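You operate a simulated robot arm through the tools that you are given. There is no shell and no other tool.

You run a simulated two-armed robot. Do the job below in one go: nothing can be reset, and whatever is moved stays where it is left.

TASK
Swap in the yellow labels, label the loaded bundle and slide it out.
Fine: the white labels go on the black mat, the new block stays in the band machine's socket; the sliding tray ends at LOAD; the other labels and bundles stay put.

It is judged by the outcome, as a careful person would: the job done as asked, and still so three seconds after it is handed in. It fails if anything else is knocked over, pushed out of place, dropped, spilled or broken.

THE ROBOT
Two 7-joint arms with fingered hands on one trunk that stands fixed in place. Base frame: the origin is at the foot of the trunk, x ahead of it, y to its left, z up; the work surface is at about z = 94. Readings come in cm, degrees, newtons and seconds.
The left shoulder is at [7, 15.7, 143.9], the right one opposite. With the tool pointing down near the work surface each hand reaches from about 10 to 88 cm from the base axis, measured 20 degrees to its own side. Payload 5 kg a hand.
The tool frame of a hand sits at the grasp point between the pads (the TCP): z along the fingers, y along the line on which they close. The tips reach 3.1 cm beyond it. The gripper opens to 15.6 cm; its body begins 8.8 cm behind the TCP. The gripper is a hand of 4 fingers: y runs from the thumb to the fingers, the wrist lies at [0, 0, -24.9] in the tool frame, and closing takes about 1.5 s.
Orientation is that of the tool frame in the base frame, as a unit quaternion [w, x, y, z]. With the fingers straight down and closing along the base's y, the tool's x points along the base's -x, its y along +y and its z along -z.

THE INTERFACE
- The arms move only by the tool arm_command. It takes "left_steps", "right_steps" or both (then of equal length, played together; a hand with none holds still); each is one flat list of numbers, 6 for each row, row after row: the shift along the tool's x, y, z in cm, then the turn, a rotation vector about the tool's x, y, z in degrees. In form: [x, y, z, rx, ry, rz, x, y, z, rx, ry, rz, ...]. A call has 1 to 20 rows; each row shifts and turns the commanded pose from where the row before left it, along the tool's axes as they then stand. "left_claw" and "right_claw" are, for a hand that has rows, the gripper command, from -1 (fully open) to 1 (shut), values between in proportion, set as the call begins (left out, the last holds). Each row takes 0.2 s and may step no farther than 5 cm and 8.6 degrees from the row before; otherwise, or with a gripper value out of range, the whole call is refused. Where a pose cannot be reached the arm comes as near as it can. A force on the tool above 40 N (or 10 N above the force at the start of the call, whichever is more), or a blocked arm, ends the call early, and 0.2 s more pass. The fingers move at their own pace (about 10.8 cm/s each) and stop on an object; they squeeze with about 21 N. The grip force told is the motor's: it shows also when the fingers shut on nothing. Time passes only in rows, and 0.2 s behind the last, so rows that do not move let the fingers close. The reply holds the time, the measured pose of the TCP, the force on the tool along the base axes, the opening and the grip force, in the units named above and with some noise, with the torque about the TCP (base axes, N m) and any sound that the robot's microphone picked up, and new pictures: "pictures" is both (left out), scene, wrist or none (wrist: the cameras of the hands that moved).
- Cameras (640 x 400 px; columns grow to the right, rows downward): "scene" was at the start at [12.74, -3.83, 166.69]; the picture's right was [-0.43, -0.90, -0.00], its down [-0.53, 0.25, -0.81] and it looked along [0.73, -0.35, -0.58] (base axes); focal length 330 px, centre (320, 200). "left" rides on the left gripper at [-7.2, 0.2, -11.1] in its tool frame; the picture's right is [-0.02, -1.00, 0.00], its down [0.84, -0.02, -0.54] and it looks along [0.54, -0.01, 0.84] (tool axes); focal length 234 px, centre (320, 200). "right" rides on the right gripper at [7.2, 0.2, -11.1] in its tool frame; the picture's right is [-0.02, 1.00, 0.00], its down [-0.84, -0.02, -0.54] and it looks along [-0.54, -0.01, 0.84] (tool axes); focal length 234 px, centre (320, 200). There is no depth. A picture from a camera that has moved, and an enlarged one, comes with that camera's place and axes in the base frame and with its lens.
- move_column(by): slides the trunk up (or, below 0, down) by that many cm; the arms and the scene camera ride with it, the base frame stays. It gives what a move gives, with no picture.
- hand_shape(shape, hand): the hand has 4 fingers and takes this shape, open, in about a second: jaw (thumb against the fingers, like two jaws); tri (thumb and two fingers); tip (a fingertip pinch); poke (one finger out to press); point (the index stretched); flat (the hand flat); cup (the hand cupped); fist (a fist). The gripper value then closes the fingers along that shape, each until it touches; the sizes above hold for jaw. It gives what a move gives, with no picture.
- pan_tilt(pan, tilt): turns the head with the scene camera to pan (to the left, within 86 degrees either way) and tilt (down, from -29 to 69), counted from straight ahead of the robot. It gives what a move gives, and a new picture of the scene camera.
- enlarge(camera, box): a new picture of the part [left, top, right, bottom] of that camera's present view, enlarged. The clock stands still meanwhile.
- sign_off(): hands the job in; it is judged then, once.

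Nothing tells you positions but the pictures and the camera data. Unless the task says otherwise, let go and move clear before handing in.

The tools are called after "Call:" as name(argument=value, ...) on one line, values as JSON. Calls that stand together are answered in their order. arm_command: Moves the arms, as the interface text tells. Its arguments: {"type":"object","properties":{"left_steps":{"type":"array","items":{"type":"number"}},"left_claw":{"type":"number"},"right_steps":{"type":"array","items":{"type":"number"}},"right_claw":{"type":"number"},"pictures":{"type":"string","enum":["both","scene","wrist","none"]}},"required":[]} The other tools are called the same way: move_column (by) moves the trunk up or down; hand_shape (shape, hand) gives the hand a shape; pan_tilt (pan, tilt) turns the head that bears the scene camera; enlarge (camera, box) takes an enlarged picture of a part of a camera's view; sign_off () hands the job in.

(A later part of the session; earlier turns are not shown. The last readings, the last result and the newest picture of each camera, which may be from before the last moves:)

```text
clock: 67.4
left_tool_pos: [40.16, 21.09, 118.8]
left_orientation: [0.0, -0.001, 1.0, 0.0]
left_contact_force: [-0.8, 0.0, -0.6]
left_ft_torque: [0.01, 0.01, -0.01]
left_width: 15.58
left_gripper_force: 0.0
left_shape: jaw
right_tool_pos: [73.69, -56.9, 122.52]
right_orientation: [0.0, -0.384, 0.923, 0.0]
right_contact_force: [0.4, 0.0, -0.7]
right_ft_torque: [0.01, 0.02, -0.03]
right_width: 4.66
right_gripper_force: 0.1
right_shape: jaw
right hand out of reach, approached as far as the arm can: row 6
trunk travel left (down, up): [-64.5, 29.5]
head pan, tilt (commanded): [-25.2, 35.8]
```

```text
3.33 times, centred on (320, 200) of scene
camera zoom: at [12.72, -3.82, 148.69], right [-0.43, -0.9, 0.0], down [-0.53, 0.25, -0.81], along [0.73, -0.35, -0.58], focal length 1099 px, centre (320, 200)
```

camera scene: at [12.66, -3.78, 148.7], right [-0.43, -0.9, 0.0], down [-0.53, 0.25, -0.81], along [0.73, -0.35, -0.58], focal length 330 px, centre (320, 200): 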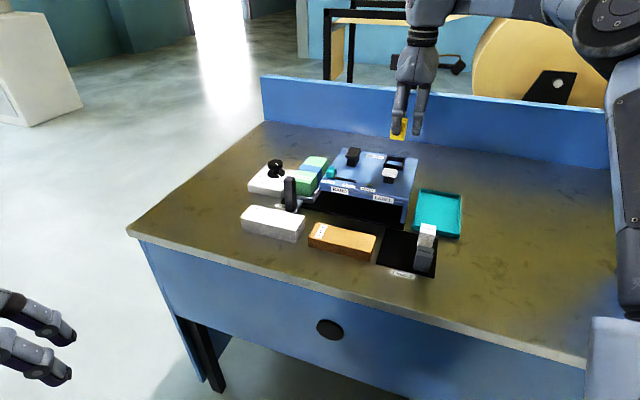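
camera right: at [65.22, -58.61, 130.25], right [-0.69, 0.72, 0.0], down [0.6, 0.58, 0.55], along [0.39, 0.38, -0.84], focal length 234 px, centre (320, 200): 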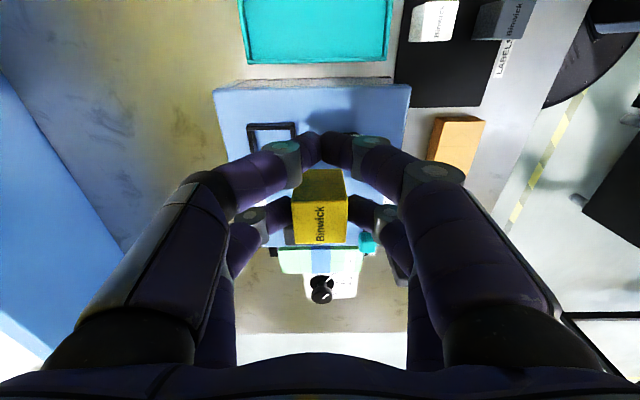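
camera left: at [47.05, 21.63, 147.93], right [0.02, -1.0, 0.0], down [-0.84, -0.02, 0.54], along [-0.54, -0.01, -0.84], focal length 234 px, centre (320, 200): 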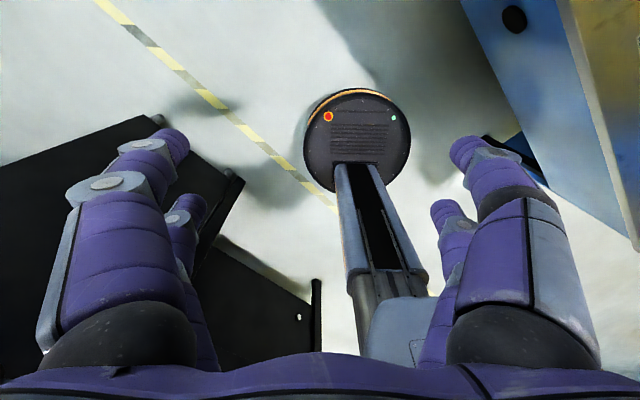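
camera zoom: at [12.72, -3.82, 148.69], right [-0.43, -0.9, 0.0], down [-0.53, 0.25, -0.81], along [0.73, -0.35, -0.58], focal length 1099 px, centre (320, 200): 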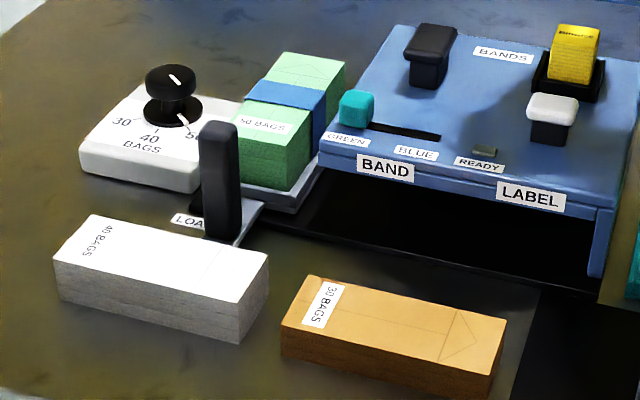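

Yellow labels are in. Next is the tray: its handle top is at about (77.9, −26.2, 106). I'll close the fingers and move above and left of the handle to look.

Call:
arm_command(right_steps=[-1, 1.5, 1, 0, 0, 0, -3.58, 2.21, 0.5, 0, 0, 0, -3.58, 2.21, 0.5, 0, 0, 0, -3.58, 2.21, 0.5, 0, 0, 0, -3.58, 2.21, 0.5, 0, 0, 0, -3.58, 2.21, 0.5, 0, 0, 0, -3.58, 2.21, 0, 0, 0, 0, -3.58, 2.21, 0, 0, 0, 0, -3.58, 2.21, 0, 0, 0, 0, 0, 0, 0, 0, 0, 0], right_claw=1, pictures="both")

Call:
enlarge(camera="scene", box=[230, 80, 390, 240])

```text
clock: 69.6
left_tool_pos: [40.15, 21.05, 118.75]
left_orientation: [0.0, -0.001, 1.0, 0.0]
left_contact_force: [0.4, -0.2, -0.1]
left_ft_torque: [0.03, 0.02, 0.0]
left_width: 15.57
left_gripper_force: 0.0
left_shape: jaw
right_tool_pos: [75.03, -24.26, 117.98]
right_orientation: [0.002, -0.384, 0.923, 0.0]
right_contact_force: [-0.3, 0.4, 0.1]
right_ft_torque: [0.04, 0.04, -0.01]
right_width: 0.02
right_gripper_force: 20.7
right_shape: jaw
right hand out of reach, approached as far as the arm can: row 6, 7, 8, 9
trunk travel left (down, up): [-64.5, 29.5]
head pan, tilt (commanded): [-25.2, 35.8]
camera scene: at [12.72, -3.85, 148.69], right [-0.43, -0.9, 0.0], down [-0.53, 0.25, -0.81], along [0.73, -0.35, -0.58], focal length 330 px, centre (320, 200)
camera right: at [69.82, -29.3, 129.2], right [-0.69, 0.72, 0.0], down [0.6, 0.58, 0.55], along [0.4, 0.38, -0.84], focal length 234 px, centre (320, 200)
```

scene: 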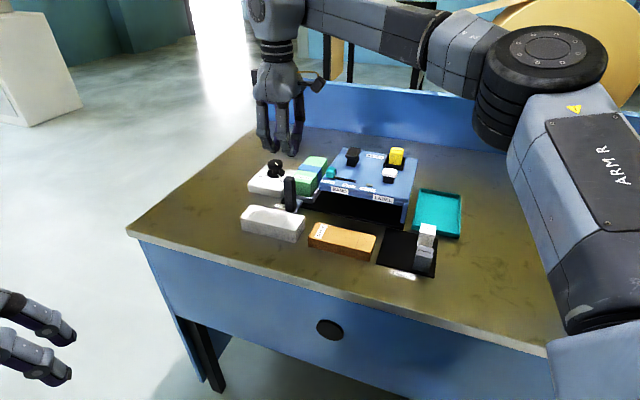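
right: 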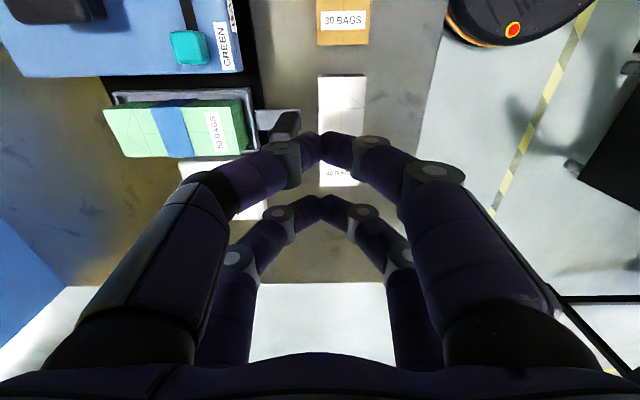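

```text
2.50 times, centred on (310, 160) of scene
camera zoom: at [12.72, -3.85, 148.69], right [-0.43, -0.9, 0.0], down [-0.53, 0.25, -0.81], along [0.73, -0.35, -0.58], focal length 824 px, centre (345, 300)
```

zoom: 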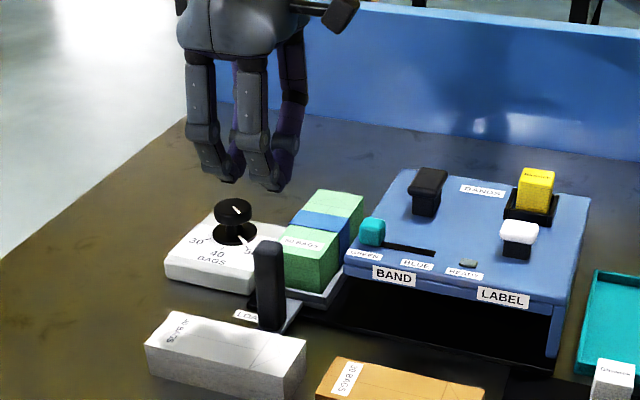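

The arm ran into a limit about 5 cm short of the target. I'll test from here: first lower a little, still above the handle top, and see whether reach improves.

Call:
arm_command(right_steps=[0, 0, 2, 0, 0, 0, 0, 0, 2, 0, 0, 0, 0, 0, 2, 0, 0, 0, -2, 0, 0, 0, 0, 0, -2, 0, 0, 0, 0, 0, 0, 0, 0, 0, 0, 0], pictures="scene")

```text
clock: 71.0
left_tool_pos: [40.19, 21.06, 118.72]
left_orientation: [0.0, 0.0, 1.0, 0.0]
left_contact_force: [0.1, -0.7, 0.3]
left_ft_torque: [-0.01, -0.03, -0.01]
left_width: 15.58
left_gripper_force: 0.0
left_shape: jaw
right_tool_pos: [74.75, -22.61, 111.82]
right_orientation: [0.0, -0.384, 0.923, 0.001]
right_contact_force: [0.1, 0.3, 0.8]
right_ft_torque: [-0.04, -0.01, 0.0]
right_width: 0.0
right_gripper_force: 21.3
right_shape: jaw
right hand out of reach, approached as far as the arm can: row 4, 5
trunk travel left (down, up): [-64.5, 29.5]
head pan, tilt (commanded): [-25.2, 35.8]
camera scene: at [12.77, -3.8, 148.69], right [-0.43, -0.9, 0.0], down [-0.53, 0.25, -0.81], along [0.73, -0.35, -0.58], focal length 330 px, centre (320, 200)
```

scene: 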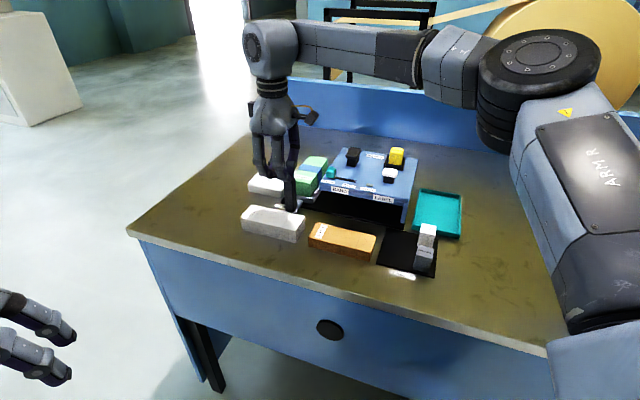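

The limit here seems to depend on the trunk height. I'll raise the trunk back to its original height, which lifts the hand safely too, and try again.

Call:
move_column(by=18)

Call:
arm_command(right_steps=[0, 0, 3, 0, 0, 0, 0, 0, 3, 0, 0, 0, 0, 0, 3, 0, 0, 0, 0, 0, 3, 0, 0, 0, -1.5, -1.5, 0, 0, 0, 0, -1.5, -1.5, 0, 0, 0, 0, 0, 0, 0, 0, 0, 0], pictures="both")

```text
clock: 73.0
left_tool_pos: [40.23, 21.2, 136.73]
left_orientation: [0.0, -0.001, 1.0, 0.0]
left_contact_force: [-0.9, -0.4, 0.1]
left_ft_torque: [0.01, 0.0, 0.01]
left_width: 15.6
left_gripper_force: 0.1
left_shape: jaw
right_tool_pos: [74.73, -22.78, 129.9]
right_orientation: [0.002, -0.384, 0.923, 0.001]
right_contact_force: [0.0, -0.6, 0.5]
right_ft_torque: [0.0, -0.01, 0.0]
right_width: 0.0
right_gripper_force: 21.0
right_shape: jaw
trunk travel left (down, up): [-82.5, 11.5]
head pan, tilt (commanded): [-25.2, 35.8]
```

```text
clock: 74.6
left_tool_pos: [40.24, 21.0, 136.8]
left_orientation: [-0.001, -0.001, 1.0, 0.0]
left_contact_force: [-0.5, -0.8, -0.6]
left_ft_torque: [0.01, 0.01, 0.02]
left_width: 15.61
left_gripper_force: 0.1
left_shape: jaw
right_tool_pos: [74.29, -24.78, 119.05]
right_orientation: [0.002, -0.384, 0.923, 0.0]
right_contact_force: [0.2, -0.1, 0.2]
right_ft_torque: [0.04, 0.02, -0.01]
right_width: 0.0
right_gripper_force: 21.0
right_shape: jaw
right hand out of reach, approached as far as the arm can: row 2, 3, 4, 5, 6
trunk travel left (down, up): [-82.5, 11.5]
head pan, tilt (commanded): [-25.2, 35.8]
camera scene: at [12.75, -3.78, 166.69], right [-0.43, -0.9, 0.0], down [-0.53, 0.25, -0.81], along [0.73, -0.35, -0.58], focal length 330 px, centre (320, 200)
camera right: at [69.12, -29.78, 130.29], right [-0.69, 0.72, 0.0], down [0.6, 0.58, 0.55], along [0.4, 0.38, -0.84], focal length 234 px, centre (320, 200)
```

scene: 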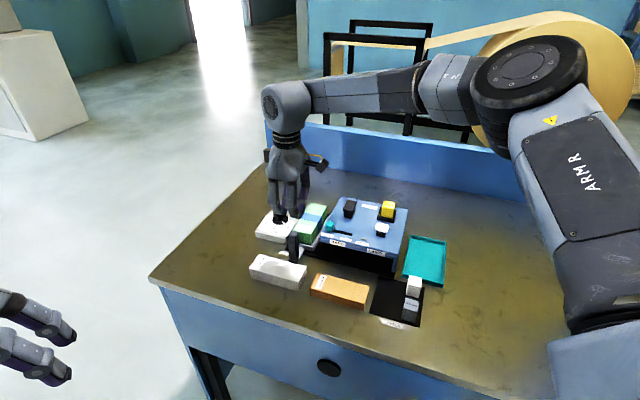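
right: 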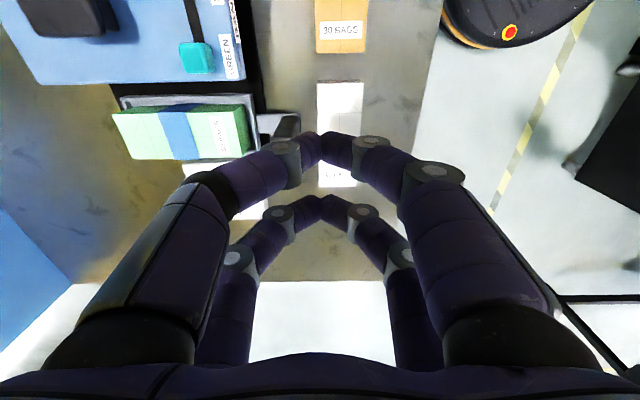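

Still limited here with this hand yaw. I'll test whether turning the hand toward a neutral yaw frees up reach, staying high.

Call:
arm_command(right_steps=[0, 0, 0, 0, 0, 7.55, 0, 0, 0, 0, 0, 7.55, 0, 0, 0, 0, 0, 7.55, 0, 0, 0, 0, 0, 7.55, 0, 0, 0, 0, 0, 7.55, 0, 0, 0, 0, 0, 7.55, -2, 0, 0, 0, 0, 0, -2, 0, 0, 0, 0, 0, -2, 0, 0, 0, 0, 0, 0, 0, 0, 0, 0, 0], pictures="scene")

```text
clock: 76.8
left_tool_pos: [40.25, 21.18, 136.82]
left_orientation: [0.001, -0.001, 1.0, 0.0]
left_contact_force: [0.1, -0.3, 0.5]
left_ft_torque: [-0.01, 0.03, -0.01]
left_width: 15.59
left_gripper_force: 0.1
left_shape: jaw
right_tool_pos: [75.3, -26.77, 120.35]
right_orientation: [0.001, 0.0, 1.0, 0.0]
right_contact_force: [-0.1, -0.2, 0.1]
right_ft_torque: [-0.04, 0.0, 0.02]
right_width: 0.0
right_gripper_force: 20.7
right_shape: jaw
right hand out of reach, approached as far as the arm can: row 7, 8, 9
trunk travel left (down, up): [-82.5, 11.5]
head pan, tilt (commanded): [-25.2, 35.8]
camera scene: at [12.74, -3.78, 166.69], right [-0.43, -0.9, 0.0], down [-0.53, 0.25, -0.81], along [0.73, -0.35, -0.58], focal length 330 px, centre (320, 200)
```

scene: 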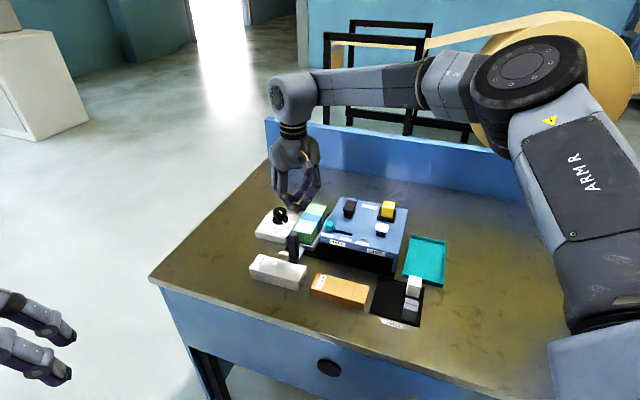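

Yaw isn't the cause; the elbow is swung far out to the right. I'll pull the hand back toward the body and come out again along this direction, so the elbow can settle differently.

Call:
arm_command(right_steps=[4.5, 0, 0, 0, 0, 0, 4.5, 0, 0, 0, 0, 0, 4.5, 0, 0, 0, 0, 0, 4.5, 0, 0, 0, 0, 0, 4.5, 0, 0, 0, 0, 0, 4.5, 0, 0, 0, 0, 0, 4.5, 0, 0, 0, 0, 0, 4.5, 0, 0, 0, 0, 0, 0, 0, 0, 0, 0, 0], pictures="scene")

```text
clock: 78.8
left_tool_pos: [40.24, 21.09, 136.75]
left_orientation: [-0.001, -0.001, 1.0, 0.0]
left_contact_force: [1.2, 0.3, -0.4]
left_ft_torque: [0.0, 0.03, 0.02]
left_width: 15.61
left_gripper_force: 0.1
left_shape: jaw
right_tool_pos: [39.38, -26.58, 120.15]
right_orientation: [0.001, 0.001, 1.0, 0.0]
right_contact_force: [0.8, -0.4, -0.3]
right_ft_torque: [-0.01, 0.01, -0.01]
right_width: 0.0
right_gripper_force: 20.5
right_shape: jaw
trunk travel left (down, up): [-82.5, 11.5]
head pan, tilt (commanded): [-25.2, 35.8]
camera scene: at [12.87, -3.77, 166.68], right [-0.43, -0.9, 0.0], down [-0.53, 0.25, -0.81], along [0.73, -0.35, -0.59], focal length 330 px, centre (320, 200)
```

scene: 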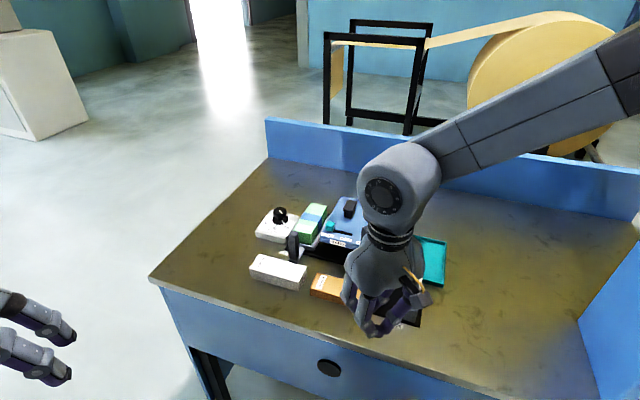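

I'll look at the right arm's posture with the head camera.

Call:
pan_tilt(pan=-75, tilt=25)

```text
clock: 80.0
left_tool_pos: [40.27, 21.12, 136.62]
left_orientation: [0.0, -0.001, 1.0, 0.0]
left_contact_force: [1.1, -0.8, 0.1]
left_ft_torque: [-0.04, -0.01, 0.01]
left_width: 15.58
left_gripper_force: 0.0
left_shape: jaw
right_tool_pos: [39.28, -26.36, 120.25]
right_orientation: [0.001, 0.001, 1.0, -0.001]
right_contact_force: [0.9, -0.2, 0.3]
right_ft_torque: [-0.01, 0.02, -0.01]
right_width: 0.01
right_gripper_force: 21.3
right_shape: jaw
trunk travel left (down, up): [-82.5, 11.5]
head pan, tilt (commanded): [-75.0, 25.0]
camera scene: at [7.19, -8.94, 168.39], right [-0.97, -0.26, 0.0], down [-0.11, 0.41, -0.91], along [0.24, -0.88, -0.42], focal length 330 px, centre (320, 200)
```

scene: 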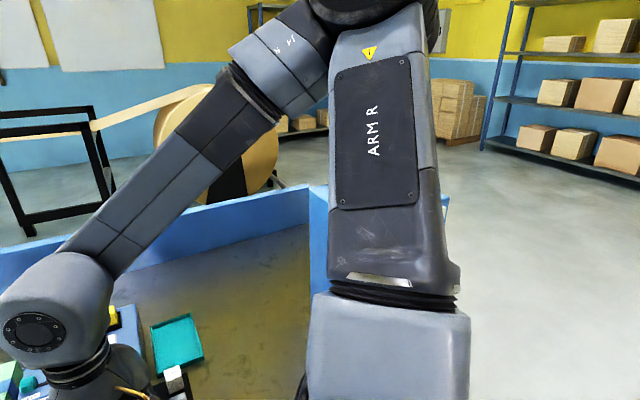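

The elbow posture limits how far the right hand can go in this direction with the fingers straight down. I'll point the head back at the bench, examine the handle, and plan on tilting the hand a little to gain reach.

Call:
pan_tilt(pan=-25.2, tilt=35.8)

Call:
enlarge(camera="scene", box=[265, 200, 345, 270])

Call:
enlarge(camera="right", box=[200, 0, 640, 250])

```text
clock: 81.2
left_tool_pos: [40.18, 21.11, 136.83]
left_orientation: [0.0, -0.001, 1.0, -0.001]
left_contact_force: [-0.2, -0.5, 1.0]
left_ft_torque: [0.01, 0.01, -0.01]
left_width: 15.58
left_gripper_force: 0.0
left_shape: jaw
right_tool_pos: [39.27, -26.39, 120.11]
right_orientation: [0.001, 0.001, 1.0, 0.0]
right_contact_force: [0.5, 0.4, -0.2]
right_ft_torque: [0.02, 0.02, -0.02]
right_width: 0.02
right_gripper_force: 21.1
right_shape: jaw
trunk travel left (down, up): [-82.5, 11.5]
head pan, tilt (commanded): [-25.2, 35.8]
camera scene: at [12.72, -3.79, 166.69], right [-0.43, -0.9, 0.0], down [-0.53, 0.25, -0.81], along [0.73, -0.35, -0.58], focal length 330 px, centre (320, 200)
```

scene: 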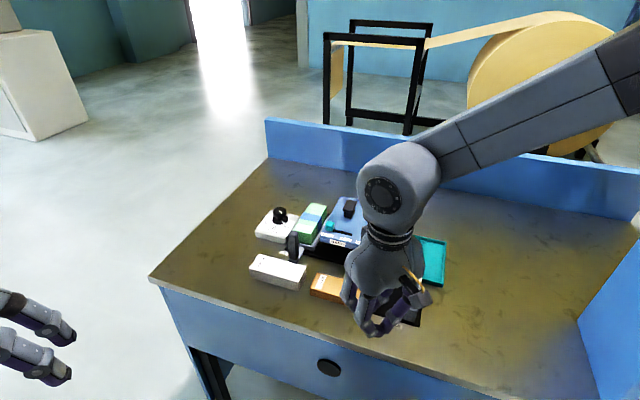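

```text
5.71 times, centred on (305, 235) of scene
camera zoom: at [12.72, -3.79, 166.69], right [-0.43, -0.9, 0.0], down [-0.53, 0.25, -0.81], along [0.73, -0.35, -0.58], focal length 1884 px, centre (406, 0)
```

zoom: 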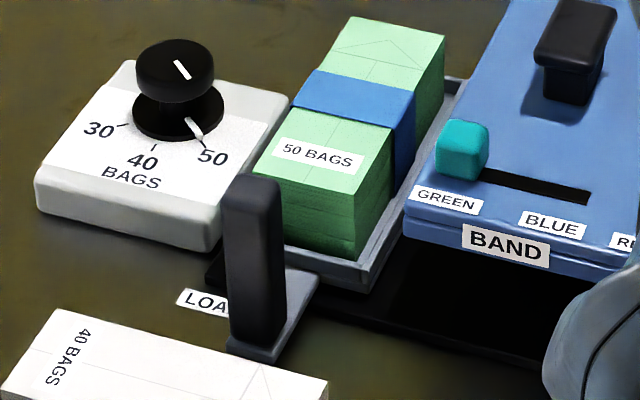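

```text
1.45 times, centred on (420, 125) of right
camera zoom: at [32.13, -26.23, 131.44], right [0.03, 1.0, 0.0], down [0.84, -0.02, 0.55], along [0.55, -0.01, -0.84], focal length 341 px, centre (174, 309)
```

zoom: 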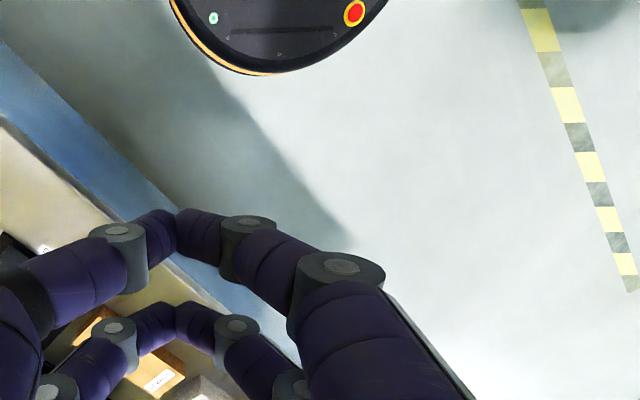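

The handle is about 2.6 cm wide and 10 cm tall. I'll turn the hand so the fingers can straddle it left and right, tilt 15° forward for reach, and come out over it from the front.

Call:
arm_command(right_steps=[0, 0, 0, 0, 0, 7.45, 0, 0, 0, 0, 0, 7.45, 0, 0, 0, 0, 0, 7.45, 0, 0, 0, 0, 0, 7.45, 0, 0, 0, 0, 0, 7.45, 0, 0, 0, 0, 0, 7.45, 0, 0, 0, -5.27, -5.33, 0, 0, 0, 0, -5.27, -5.33, 0, -2.65, 2.62, 1.0, 0, 0, 0, -2.65, 2.62, 1.0, 0, 0, 0, -2.65, 2.62, 1.0, 0, 0, 0, -2.65, 2.62, 1.0, 0, 0, 0, -2.65, 2.62, 1.0, 0, 0, 0, -2.65, 2.62, 1.0, 0, 0, 0, 0, 0, 0, 0, 0, 0], right_claw=0.1, pictures="both")

```text
clock: 84.4
left_tool_pos: [40.15, 21.2, 136.82]
left_orientation: [0.0, -0.001, 1.0, 0.0]
left_contact_force: [-0.3, 0.3, -0.6]
left_ft_torque: [-0.01, -0.01, 0.02]
left_width: 15.57
left_gripper_force: 0.1
left_shape: jaw
right_tool_pos: [62.48, -26.72, 120.13]
right_orientation: [0.122, 0.378, 0.916, 0.051]
right_contact_force: [-0.9, -0.5, -0.4]
right_ft_torque: [0.0, 0.0, -0.03]
right_width: 7.0
right_gripper_force: 0.1
right_shape: jaw
trunk travel left (down, up): [-82.5, 11.5]
head pan, tilt (commanded): [-25.2, 35.8]
camera scene: at [12.66, -3.78, 166.69], right [-0.43, -0.9, 0.0], down [-0.53, 0.25, -0.81], along [0.73, -0.35, -0.58], focal length 330 px, centre (320, 200)
camera right: at [54.83, -21.49, 129.79], right [0.7, 0.69, 0.19], down [0.42, -0.61, 0.68], along [0.58, -0.39, -0.71], focal length 234 px, centre (320, 200)
```

scene: 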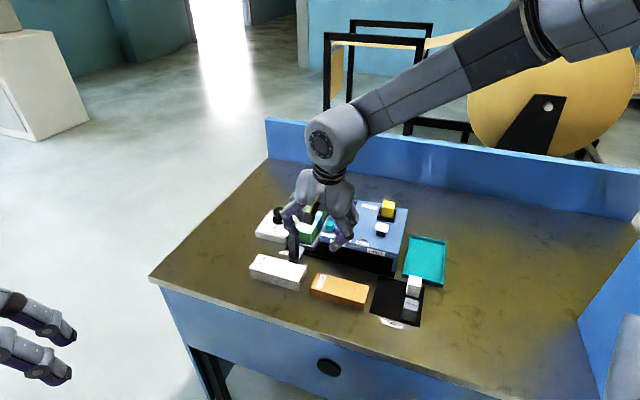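
right: 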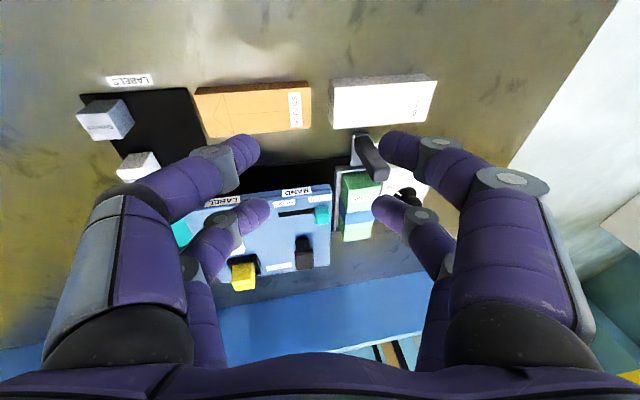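

Good view. The handle is ahead, between the fingers' line. I'll zoom in on it and the tray.

Call:
enlarge(camera="right", box=[260, 100, 460, 280])

```text
2.22 times, centred on (360, 190) of right
camera zoom: at [54.83, -21.49, 129.79], right [0.7, 0.69, 0.19], down [0.42, -0.61, 0.68], along [0.58, -0.39, -0.71], focal length 520 px, centre (231, 222)
```

zoom: 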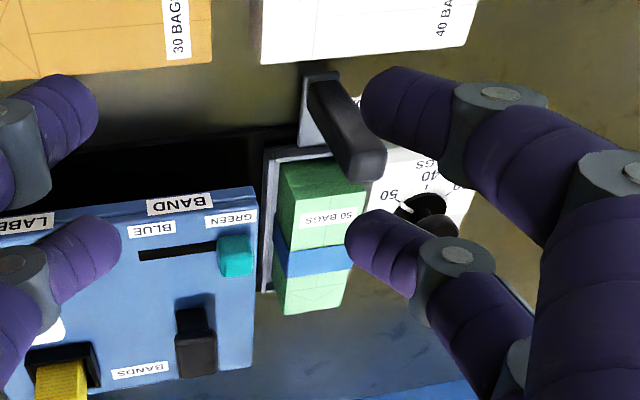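

Handle top is at about (77.5, −26.1, 106.0). I'll move the hand over it so the far finger pair will straddle it, still above its top.

Call:
arm_command(right_steps=[-1.895, 2.613, 0.853, 0, 0, 0, -1.895, 2.613, 0.853, 0, 0, 0, -1.895, 2.613, 0.853, 0, 0, 0, -1.895, 2.613, 0.853, 0, 0, 0, 0.46, -0.455, 2.415, 0, 0, 0, 0, 0, 0, 0, 0, 0], right_claw=0.1, pictures="both")

Call:
enlarge(camera="right", box=[200, 80, 440, 280])

Call:
enlarge(camera="scene", box=[250, 140, 370, 270])

```text
clock: 85.8
left_tool_pos: [40.14, 21.03, 136.8]
left_orientation: [0.0, -0.001, 1.0, -0.001]
left_contact_force: [-0.3, 0.7, 0.4]
left_ft_torque: [-0.03, -0.04, 0.04]
left_width: 15.59
left_gripper_force: 0.1
left_shape: jaw
right_tool_pos: [75.65, -24.62, 117.93]
right_orientation: [0.122, 0.377, 0.917, 0.049]
right_contact_force: [-0.3, 1.3, -0.2]
right_ft_torque: [0.0, -0.01, -0.02]
right_width: 7.01
right_gripper_force: 0.2
right_shape: jaw
trunk travel left (down, up): [-82.5, 11.5]
head pan, tilt (commanded): [-25.2, 35.8]
camera scene: at [12.58, -3.78, 166.7], right [-0.43, -0.9, 0.0], down [-0.53, 0.25, -0.81], along [0.73, -0.35, -0.58], focal length 330 px, centre (320, 200)
camera right: at [67.97, -19.31, 127.4], right [0.7, 0.69, 0.19], down [0.42, -0.61, 0.68], along [0.58, -0.39, -0.71], focal length 234 px, centre (320, 200)
```

scene: 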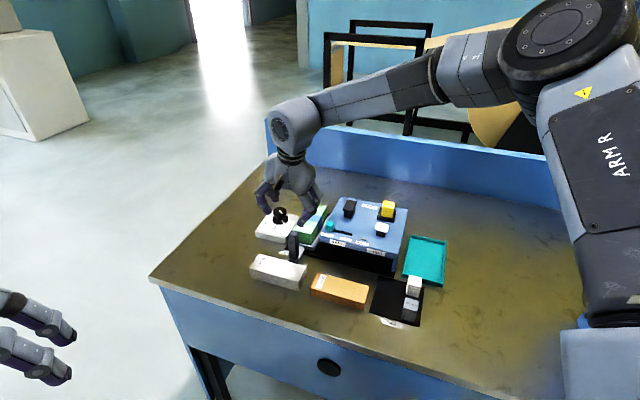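
right: 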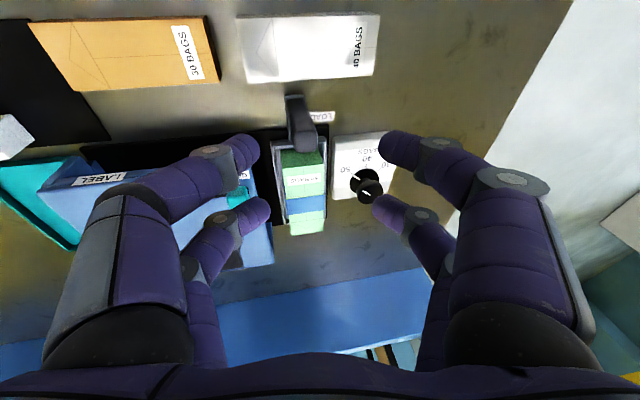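

```text
2.00 times, centred on (320, 180) of right
camera zoom: at [67.97, -19.31, 127.4], right [0.7, 0.69, 0.19], down [0.42, -0.61, 0.68], along [0.58, -0.39, -0.71], focal length 468 px, centre (320, 240)
```

zoom: 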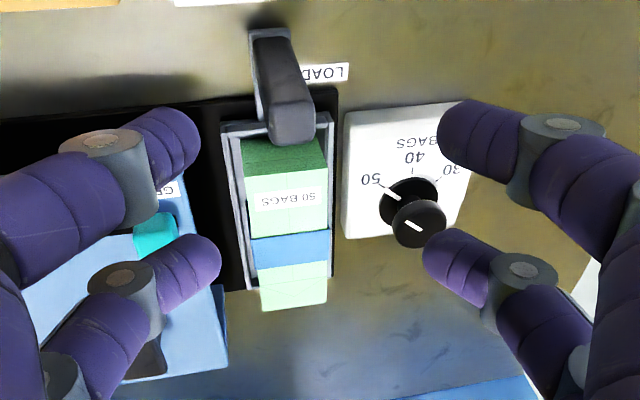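

```text
3.08 times, centred on (310, 205) of scene
camera zoom: at [12.58, -3.78, 166.7], right [-0.43, -0.9, 0.0], down [-0.53, 0.25, -0.81], along [0.73, -0.35, -0.58], focal length 1015 px, centre (351, 185)
```

zoom: 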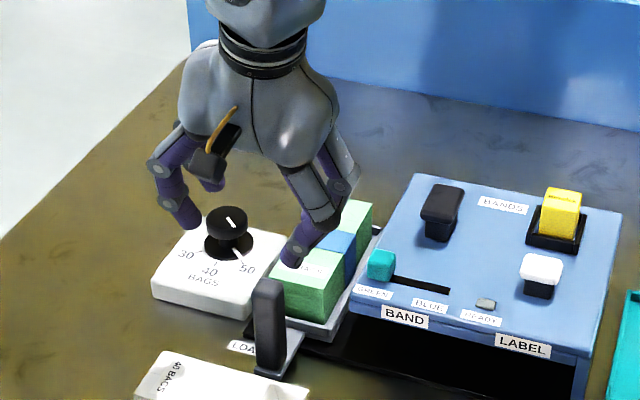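

Call:
enlarge(camera="right", box=[270, 80, 350, 160])

Call:
enlarge(camera="scene", box=[270, 210, 330, 265])

```text
5.00 times, centred on (310, 120) of right
camera zoom: at [67.97, -19.31, 127.4], right [0.7, 0.69, 0.19], down [0.42, -0.61, 0.68], along [0.58, -0.39, -0.71], focal length 1171 px, centre (370, 600)
```

zoom: 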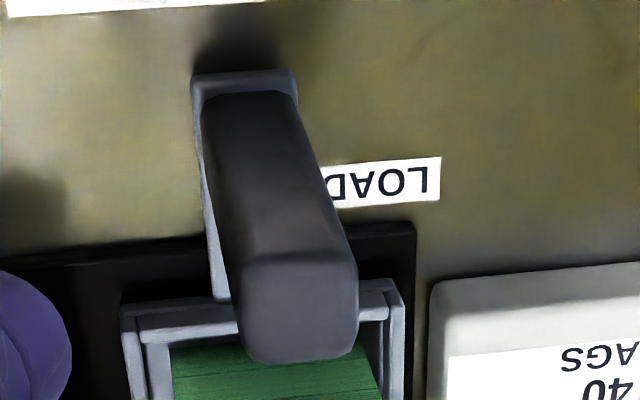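

```text
7.27 times, centred on (300, 238) of scene
camera zoom: at [12.58, -3.78, 166.7], right [-0.43, -0.9, 0.0], down [-0.53, 0.25, -0.81], along [0.73, -0.35, -0.58], focal length 2398 px, centre (466, -73)
```

zoom: 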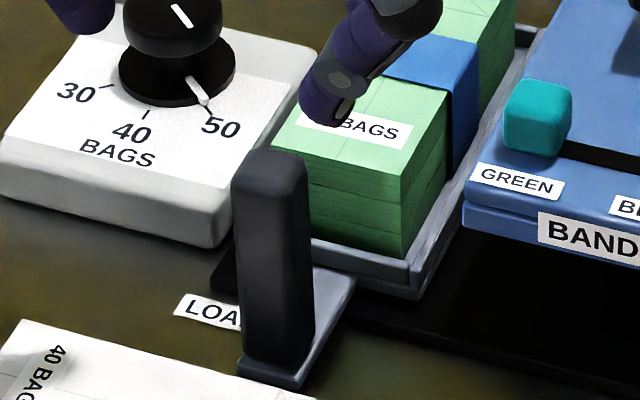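

The handle top is 2.3 × 1.9 cm. I'll align the far finger pair with it and come down to just above its top.

Call:
arm_command(right_steps=[-0.473, 0.566, 0.197, 0, 0, 0, 0.368, -0.364, 1.93, 0, 0, 0, 0.368, -0.364, 1.93, 0, 0, 0, 0.368, -0.364, 1.93, 0, 0, 0, 0.184, -0.182, 0.966, 0, 0, 0, 0, 0, 0, 0, 0, 0], right_claw=0.2, pictures="none")

Call:
enlarge(camera="right", box=[220, 80, 420, 260])

Call:
enlarge(camera="scene", box=[250, 160, 350, 270])

```text
clock: 87.2
left_tool_pos: [40.06, 21.09, 136.75]
left_orientation: [0.0, -0.001, 1.0, 0.0]
left_contact_force: [-0.5, 0.0, 0.7]
left_ft_torque: [-0.03, 0.01, 0.02]
left_width: 15.57
left_gripper_force: 0.0
left_shape: jaw
right_tool_pos: [76.36, -24.41, 111.08]
right_orientation: [0.122, 0.377, 0.917, 0.05]
right_contact_force: [0.0, 0.1, 0.7]
right_ft_torque: [0.0, 0.02, 0.02]
right_width: 6.3
right_gripper_force: 0.1
right_shape: jaw
trunk travel left (down, up): [-82.5, 11.5]
head pan, tilt (commanded): [-25.2, 35.8]
```

```text
2.22 times, centred on (320, 170) of right
camera zoom: at [68.78, -19.19, 120.53], right [0.7, 0.69, 0.19], down [0.42, -0.61, 0.68], along [0.58, -0.39, -0.71], focal length 520 px, centre (320, 267)
```

zoom: 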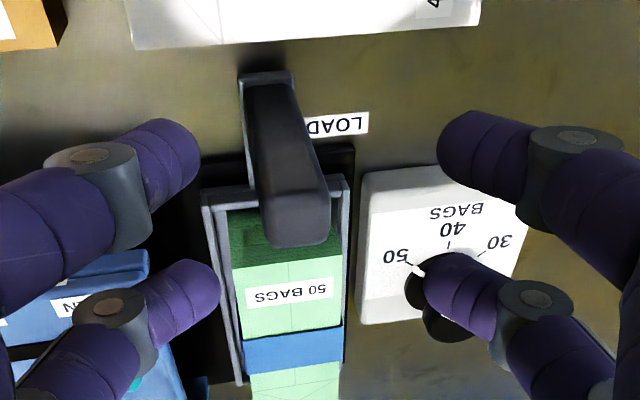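

```text
3.64 times, centred on (300, 215) of scene
camera zoom: at [12.72, -3.76, 166.69], right [-0.43, -0.91, 0.0], down [-0.53, 0.25, -0.81], along [0.73, -0.35, -0.58], focal length 1199 px, centre (393, 146)
```

zoom: 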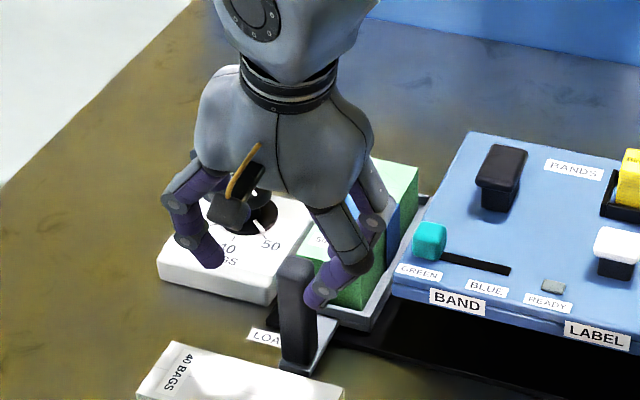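

Alignment looks good. Lowering so the far pair straddles the handle's top 2–3 cm.

Call:
arm_command(right_steps=[0.393, -0.35, 1.583, 0, 0, 0, 0.393, -0.35, 1.583, 0, 0, 0, 0.393, -0.35, 1.583, 0, 0, 0, 0, 0, 0, 0, 0, 0], right_claw=0.2, pictures="none")

Call:
enlarge(camera="right", box=[220, 80, 420, 260])

Call:
enlarge(camera="scene", box=[250, 160, 350, 270])

```text
clock: 88.2
left_tool_pos: [40.29, 21.04, 136.79]
left_orientation: [0.0, -0.001, 1.0, 0.0]
left_contact_force: [-0.1, -0.4, -0.5]
left_ft_torque: [0.04, 0.0, -0.02]
left_width: 15.61
left_gripper_force: 0.0
left_shape: jaw
right_tool_pos: [74.59, -25.05, 106.88]
right_orientation: [0.12, 0.378, 0.917, 0.05]
right_contact_force: [-0.2, 0.1, -0.1]
right_ft_torque: [-0.02, 0.03, 0.0]
right_width: 6.28
right_gripper_force: 0.2
right_shape: jaw
right hand out of reach, approached as far as the arm can: row 2, 3
trunk travel left (down, up): [-82.5, 11.5]
head pan, tilt (commanded): [-25.2, 35.8]
```

```text
2.22 times, centred on (320, 170) of right
camera zoom: at [67.02, -19.8, 116.43], right [0.7, 0.69, 0.19], down [0.42, -0.61, 0.68], along [0.58, -0.39, -0.71], focal length 520 px, centre (320, 267)
```

zoom: 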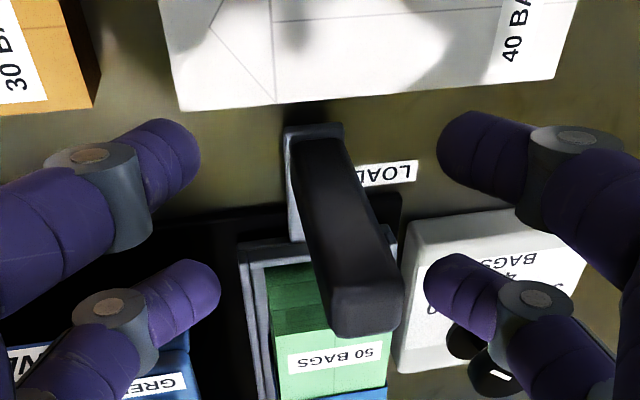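

```text
3.64 times, centred on (300, 215) of scene
camera zoom: at [12.76, -3.77, 166.68], right [-0.43, -0.91, 0.0], down [-0.53, 0.25, -0.81], along [0.73, -0.35, -0.59], focal length 1199 px, centre (393, 146)
```

zoom: 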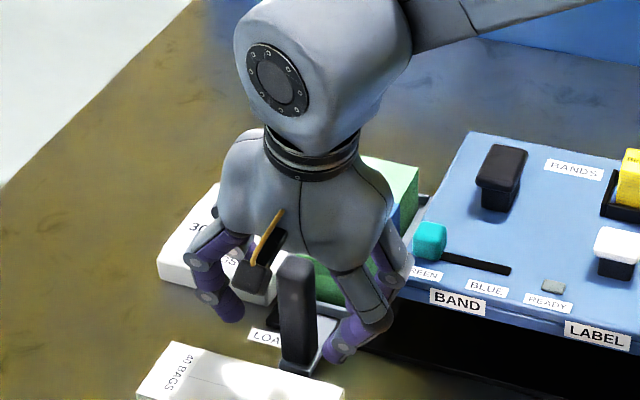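

It fell about 1.8 cm short at this height. I'll rise, lower the trunk by 12 cm, and retry from there.

Call:
arm_command(right_steps=[-0.92, 0.91, -4.83, 0, 0, 0, -0.92, 0.91, -4.83, 0, 0, 0, -0.74, 0.73, -3.86, 0, 0, 0, 0, 0, 0, 0, 0, 0], pictures="none")

Call:
move_column(by=-12)

Call:
enlarge(camera="right", box=[220, 80, 420, 260])

```text
clock: 89.2
left_tool_pos: [40.26, 21.03, 136.79]
left_orientation: [0.0, -0.001, 1.0, 0.0]
left_contact_force: [0.0, -0.1, -0.7]
left_ft_torque: [0.01, 0.02, 0.0]
left_width: 15.62
left_gripper_force: 0.0
left_shape: jaw
right_tool_pos: [74.89, -25.02, 120.75]
right_orientation: [0.121, 0.378, 0.917, 0.049]
right_contact_force: [-0.2, -0.7, 0.5]
right_ft_torque: [-0.01, 0.0, 0.02]
right_width: 6.26
right_gripper_force: 0.0
right_shape: jaw
trunk travel left (down, up): [-82.5, 11.5]
head pan, tilt (commanded): [-25.2, 35.8]
```

```text
clock: 90.7
left_tool_pos: [40.25, 21.26, 124.78]
left_orientation: [0.0, -0.001, 1.0, 0.0]
left_contact_force: [1.0, -0.4, -0.3]
left_ft_torque: [-0.01, -0.05, -0.02]
left_width: 15.6
left_gripper_force: 0.2
left_shape: jaw
right_tool_pos: [74.65, -25.01, 108.74]
right_orientation: [0.121, 0.377, 0.917, 0.051]
right_contact_force: [-0.1, -1.2, 0.5]
right_ft_torque: [-0.02, 0.0, 0.01]
right_width: 6.28
right_gripper_force: 0.1
right_shape: jaw
trunk travel left (down, up): [-70.5, 23.5]
head pan, tilt (commanded): [-25.2, 35.8]
```

```text
2.22 times, centred on (320, 170) of right
camera zoom: at [67.05, -19.76, 118.27], right [0.7, 0.69, 0.19], down [0.42, -0.61, 0.68], along [0.58, -0.39, -0.71], focal length 520 px, centre (320, 267)
```

zoom: 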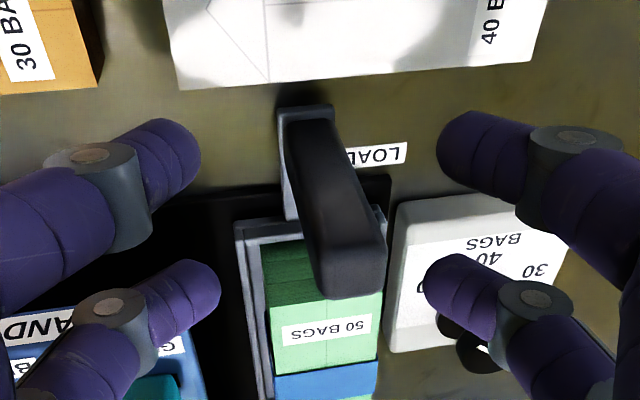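

The handle is at tool (−2.1, 0.95, 3.3). I'll try the final approach from this trunk height.

Call:
arm_command(right_steps=[0.11, 0.68, 0.3, 0, 0, 0, 0.05, 0, 1.35, 0, 0, 0, 0.05, 0, 1.35, 0, 0, 0, 0, 0, 0, 0, 0, 0], right_claw=0.2, pictures="none")

Call:
enlarge(camera="right", box=[220, 80, 420, 260])

Call:
enlarge(camera="scene", box=[250, 130, 350, 250])

```text
clock: 91.7
left_tool_pos: [40.21, 21.04, 124.72]
left_orientation: [0.0, -0.001, 1.0, 0.0]
left_contact_force: [0.9, 0.5, 0.2]
left_ft_torque: [0.05, 0.01, 0.01]
left_width: 15.6
left_gripper_force: 0.1
left_shape: jaw
right_tool_pos: [75.76, -24.2, 105.81]
right_orientation: [0.122, 0.378, 0.916, 0.05]
right_contact_force: [0.4, 0.2, -0.4]
right_ft_torque: [-0.03, 0.0, 0.02]
right_width: 6.27
right_gripper_force: 0.1
right_shape: jaw
trunk travel left (down, up): [-70.5, 23.5]
head pan, tilt (commanded): [-25.2, 35.8]
```

```text
2.22 times, centred on (320, 170) of right
camera zoom: at [68.17, -19.01, 115.39], right [0.7, 0.69, 0.19], down [0.42, -0.6, 0.68], along [0.58, -0.39, -0.71], focal length 520 px, centre (320, 267)
```

zoom: 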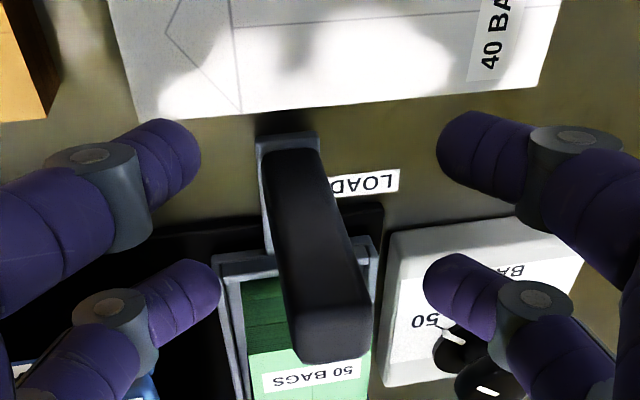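

```text
3.33 times, centred on (300, 190) of scene
camera zoom: at [12.72, -3.76, 154.69], right [-0.43, -0.91, 0.0], down [-0.53, 0.25, -0.81], along [0.73, -0.35, -0.58], focal length 1099 px, centre (387, 233)
```

zoom: 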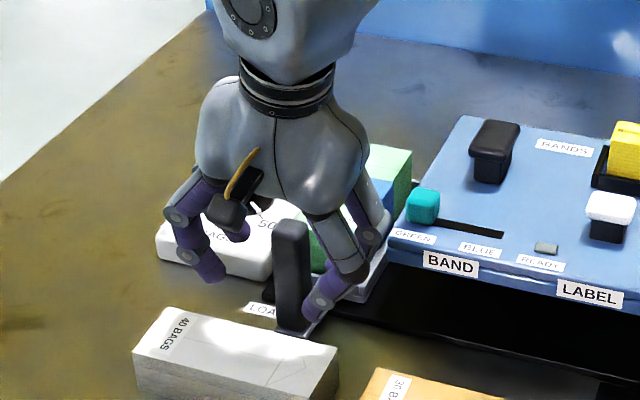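

The fingers now straddle the handle. I'll narrow them to a loose cage around it and push the tray toward the machine a short way first.

Call:
arm_command(right_steps=[0, 0, 0, 0, 0, 0, 0, 0, 0, 0, 0, 0, 0, 0, 0, 0, 0, 0], right_claw=0.55, pictures="none")

Call:
enlarge(camera="right", box=[220, 80, 420, 260])

Call:
arm_command(right_steps=[-0.017, -0.983, -0.182, 0, 0, 0, -0.017, -0.983, -0.182, 0, 0, 0, -0.017, -0.983, -0.182, 0, 0, 0, -0.017, -0.983, -0.182, 0, 0, 0, 0, 0, 0, 0, 0, 0], pictures="none")

Call:
enlarge(camera="scene", box=[250, 130, 410, 260])

Call:
enlarge(camera="right", box=[200, 60, 440, 280])

```text
clock: 92.5
left_tool_pos: [40.09, 21.13, 124.83]
left_orientation: [0.0, 0.0, 1.0, 0.0]
left_contact_force: [0.3, -0.3, 0.1]
left_ft_torque: [-0.01, 0.0, -0.02]
left_width: 15.59
left_gripper_force: 0.0
left_shape: jaw
right_tool_pos: [75.79, -24.27, 105.85]
right_orientation: [0.121, 0.377, 0.917, 0.051]
right_contact_force: [-0.4, -0.4, 0.1]
right_ft_torque: [-0.03, 0.0, 0.01]
right_width: 3.56
right_gripper_force: 0.0
right_shape: jaw
trunk travel left (down, up): [-70.5, 23.5]
head pan, tilt (commanded): [-25.2, 35.8]
```

```text
2.22 times, centred on (320, 170) of right
camera zoom: at [68.17, -19.02, 115.39], right [0.7, 0.69, 0.19], down [0.42, -0.61, 0.68], along [0.58, -0.39, -0.71], focal length 520 px, centre (320, 267)
```

zoom: 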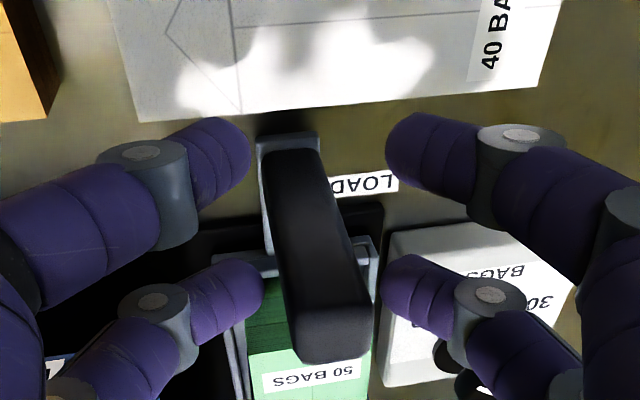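

```text
clock: 93.7
left_tool_pos: [40.13, 21.09, 124.72]
left_orientation: [0.0, -0.001, 1.0, 0.0]
left_contact_force: [0.7, -0.2, -0.3]
left_ft_torque: [-0.01, -0.02, -0.02]
left_width: 15.6
left_gripper_force: 0.0
left_shape: jaw
right_tool_pos: [73.08, -27.11, 105.71]
right_orientation: [0.121, 0.378, 0.916, 0.051]
right_contact_force: [0.2, 0.1, 0.3]
right_ft_torque: [-0.01, 0.02, 0.01]
right_width: 3.53
right_gripper_force: 0.0
right_shape: jaw
trunk travel left (down, up): [-70.5, 23.5]
head pan, tilt (commanded): [-25.2, 35.8]
```

```text
3.08 times, centred on (330, 195) of scene
camera zoom: at [12.77, -3.78, 154.68], right [-0.43, -0.91, 0.0], down [-0.53, 0.25, -0.81], along [0.73, -0.35, -0.59], focal length 1015 px, centre (289, 215)
```

zoom: 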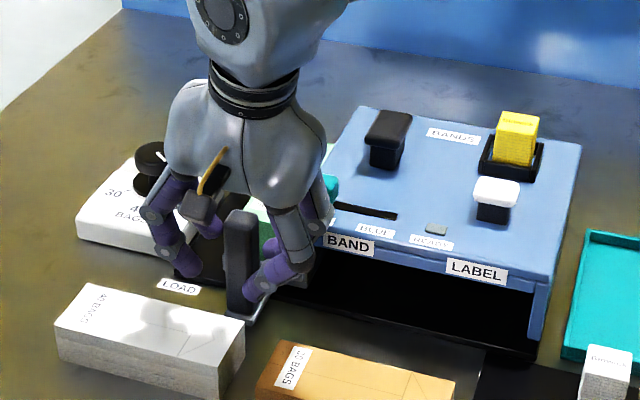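

```text
1.82 times, centred on (320, 170) of right
camera zoom: at [65.4, -21.97, 115.37], right [0.7, 0.69, 0.19], down [0.42, -0.61, 0.68], along [0.58, -0.39, -0.71], focal length 426 px, centre (320, 254)
```

zoom: 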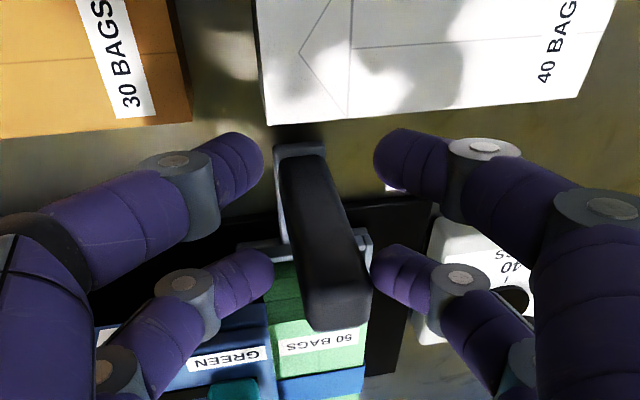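

The tray slides with almost no force. Continuing toward the LABEL station.

Call:
arm_command(right_steps=[-0.026, -1.475, -0.273, 0, 0, 0, -0.026, -1.475, -0.273, 0, 0, 0, -0.026, -1.475, -0.273, 0, 0, 0, -0.026, -1.475, -0.273, 0, 0, 0, -0.026, -1.475, -0.273, 0, 0, 0, -0.026, -1.475, -0.273, 0, 0, 0, -0.026, -1.475, -0.273, 0, 0, 0, -0.026, -1.475, -0.273, 0, 0, 0, 0, 0, 0, 0, 0, 0], pictures="none")

Call:
enlarge(camera="scene", box=[280, 110, 440, 260])

Call:
enlarge(camera="right", box=[200, 60, 440, 280])

```text
clock: 95.7
left_tool_pos: [40.27, 21.22, 124.78]
left_orientation: [0.0, 0.0, 1.0, 0.0]
left_contact_force: [-0.5, 0.2, 0.9]
left_ft_torque: [0.02, -0.01, -0.01]
left_width: 15.58
left_gripper_force: 0.0
left_shape: jaw
right_tool_pos: [64.66, -35.73, 105.87]
right_orientation: [0.121, 0.378, 0.916, 0.051]
right_contact_force: [-0.4, 0.4, 0.3]
right_ft_torque: [0.01, -0.01, 0.01]
right_width: 3.58
right_gripper_force: 0.1
right_shape: jaw
trunk travel left (down, up): [-70.5, 23.5]
head pan, tilt (commanded): [-25.2, 35.8]
```

```text
2.67 times, centred on (360, 185) of scene
camera zoom: at [12.78, -3.75, 154.68], right [-0.43, -0.91, 0.0], down [-0.53, 0.25, -0.81], along [0.73, -0.35, -0.59], focal length 879 px, centre (213, 240)
```

zoom: 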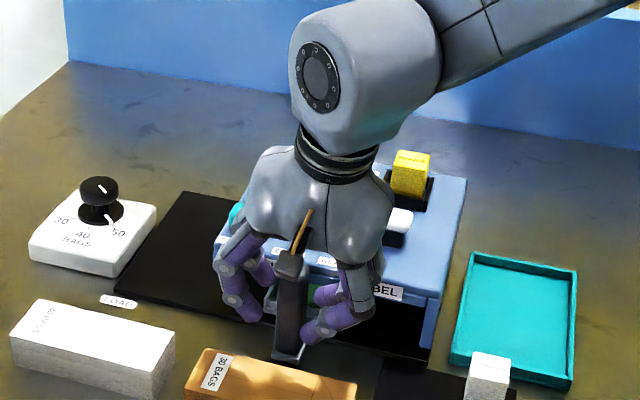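

```text
1.82 times, centred on (320, 170) of right
camera zoom: at [56.97, -30.53, 115.37], right [0.7, 0.69, 0.19], down [0.42, -0.61, 0.68], along [0.58, -0.39, -0.71], focal length 426 px, centre (320, 254)
```

zoom: 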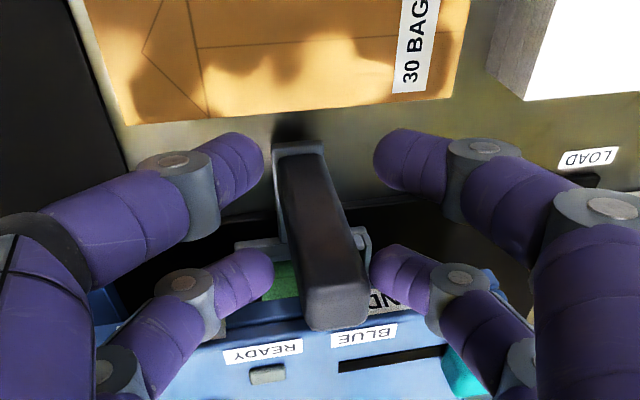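

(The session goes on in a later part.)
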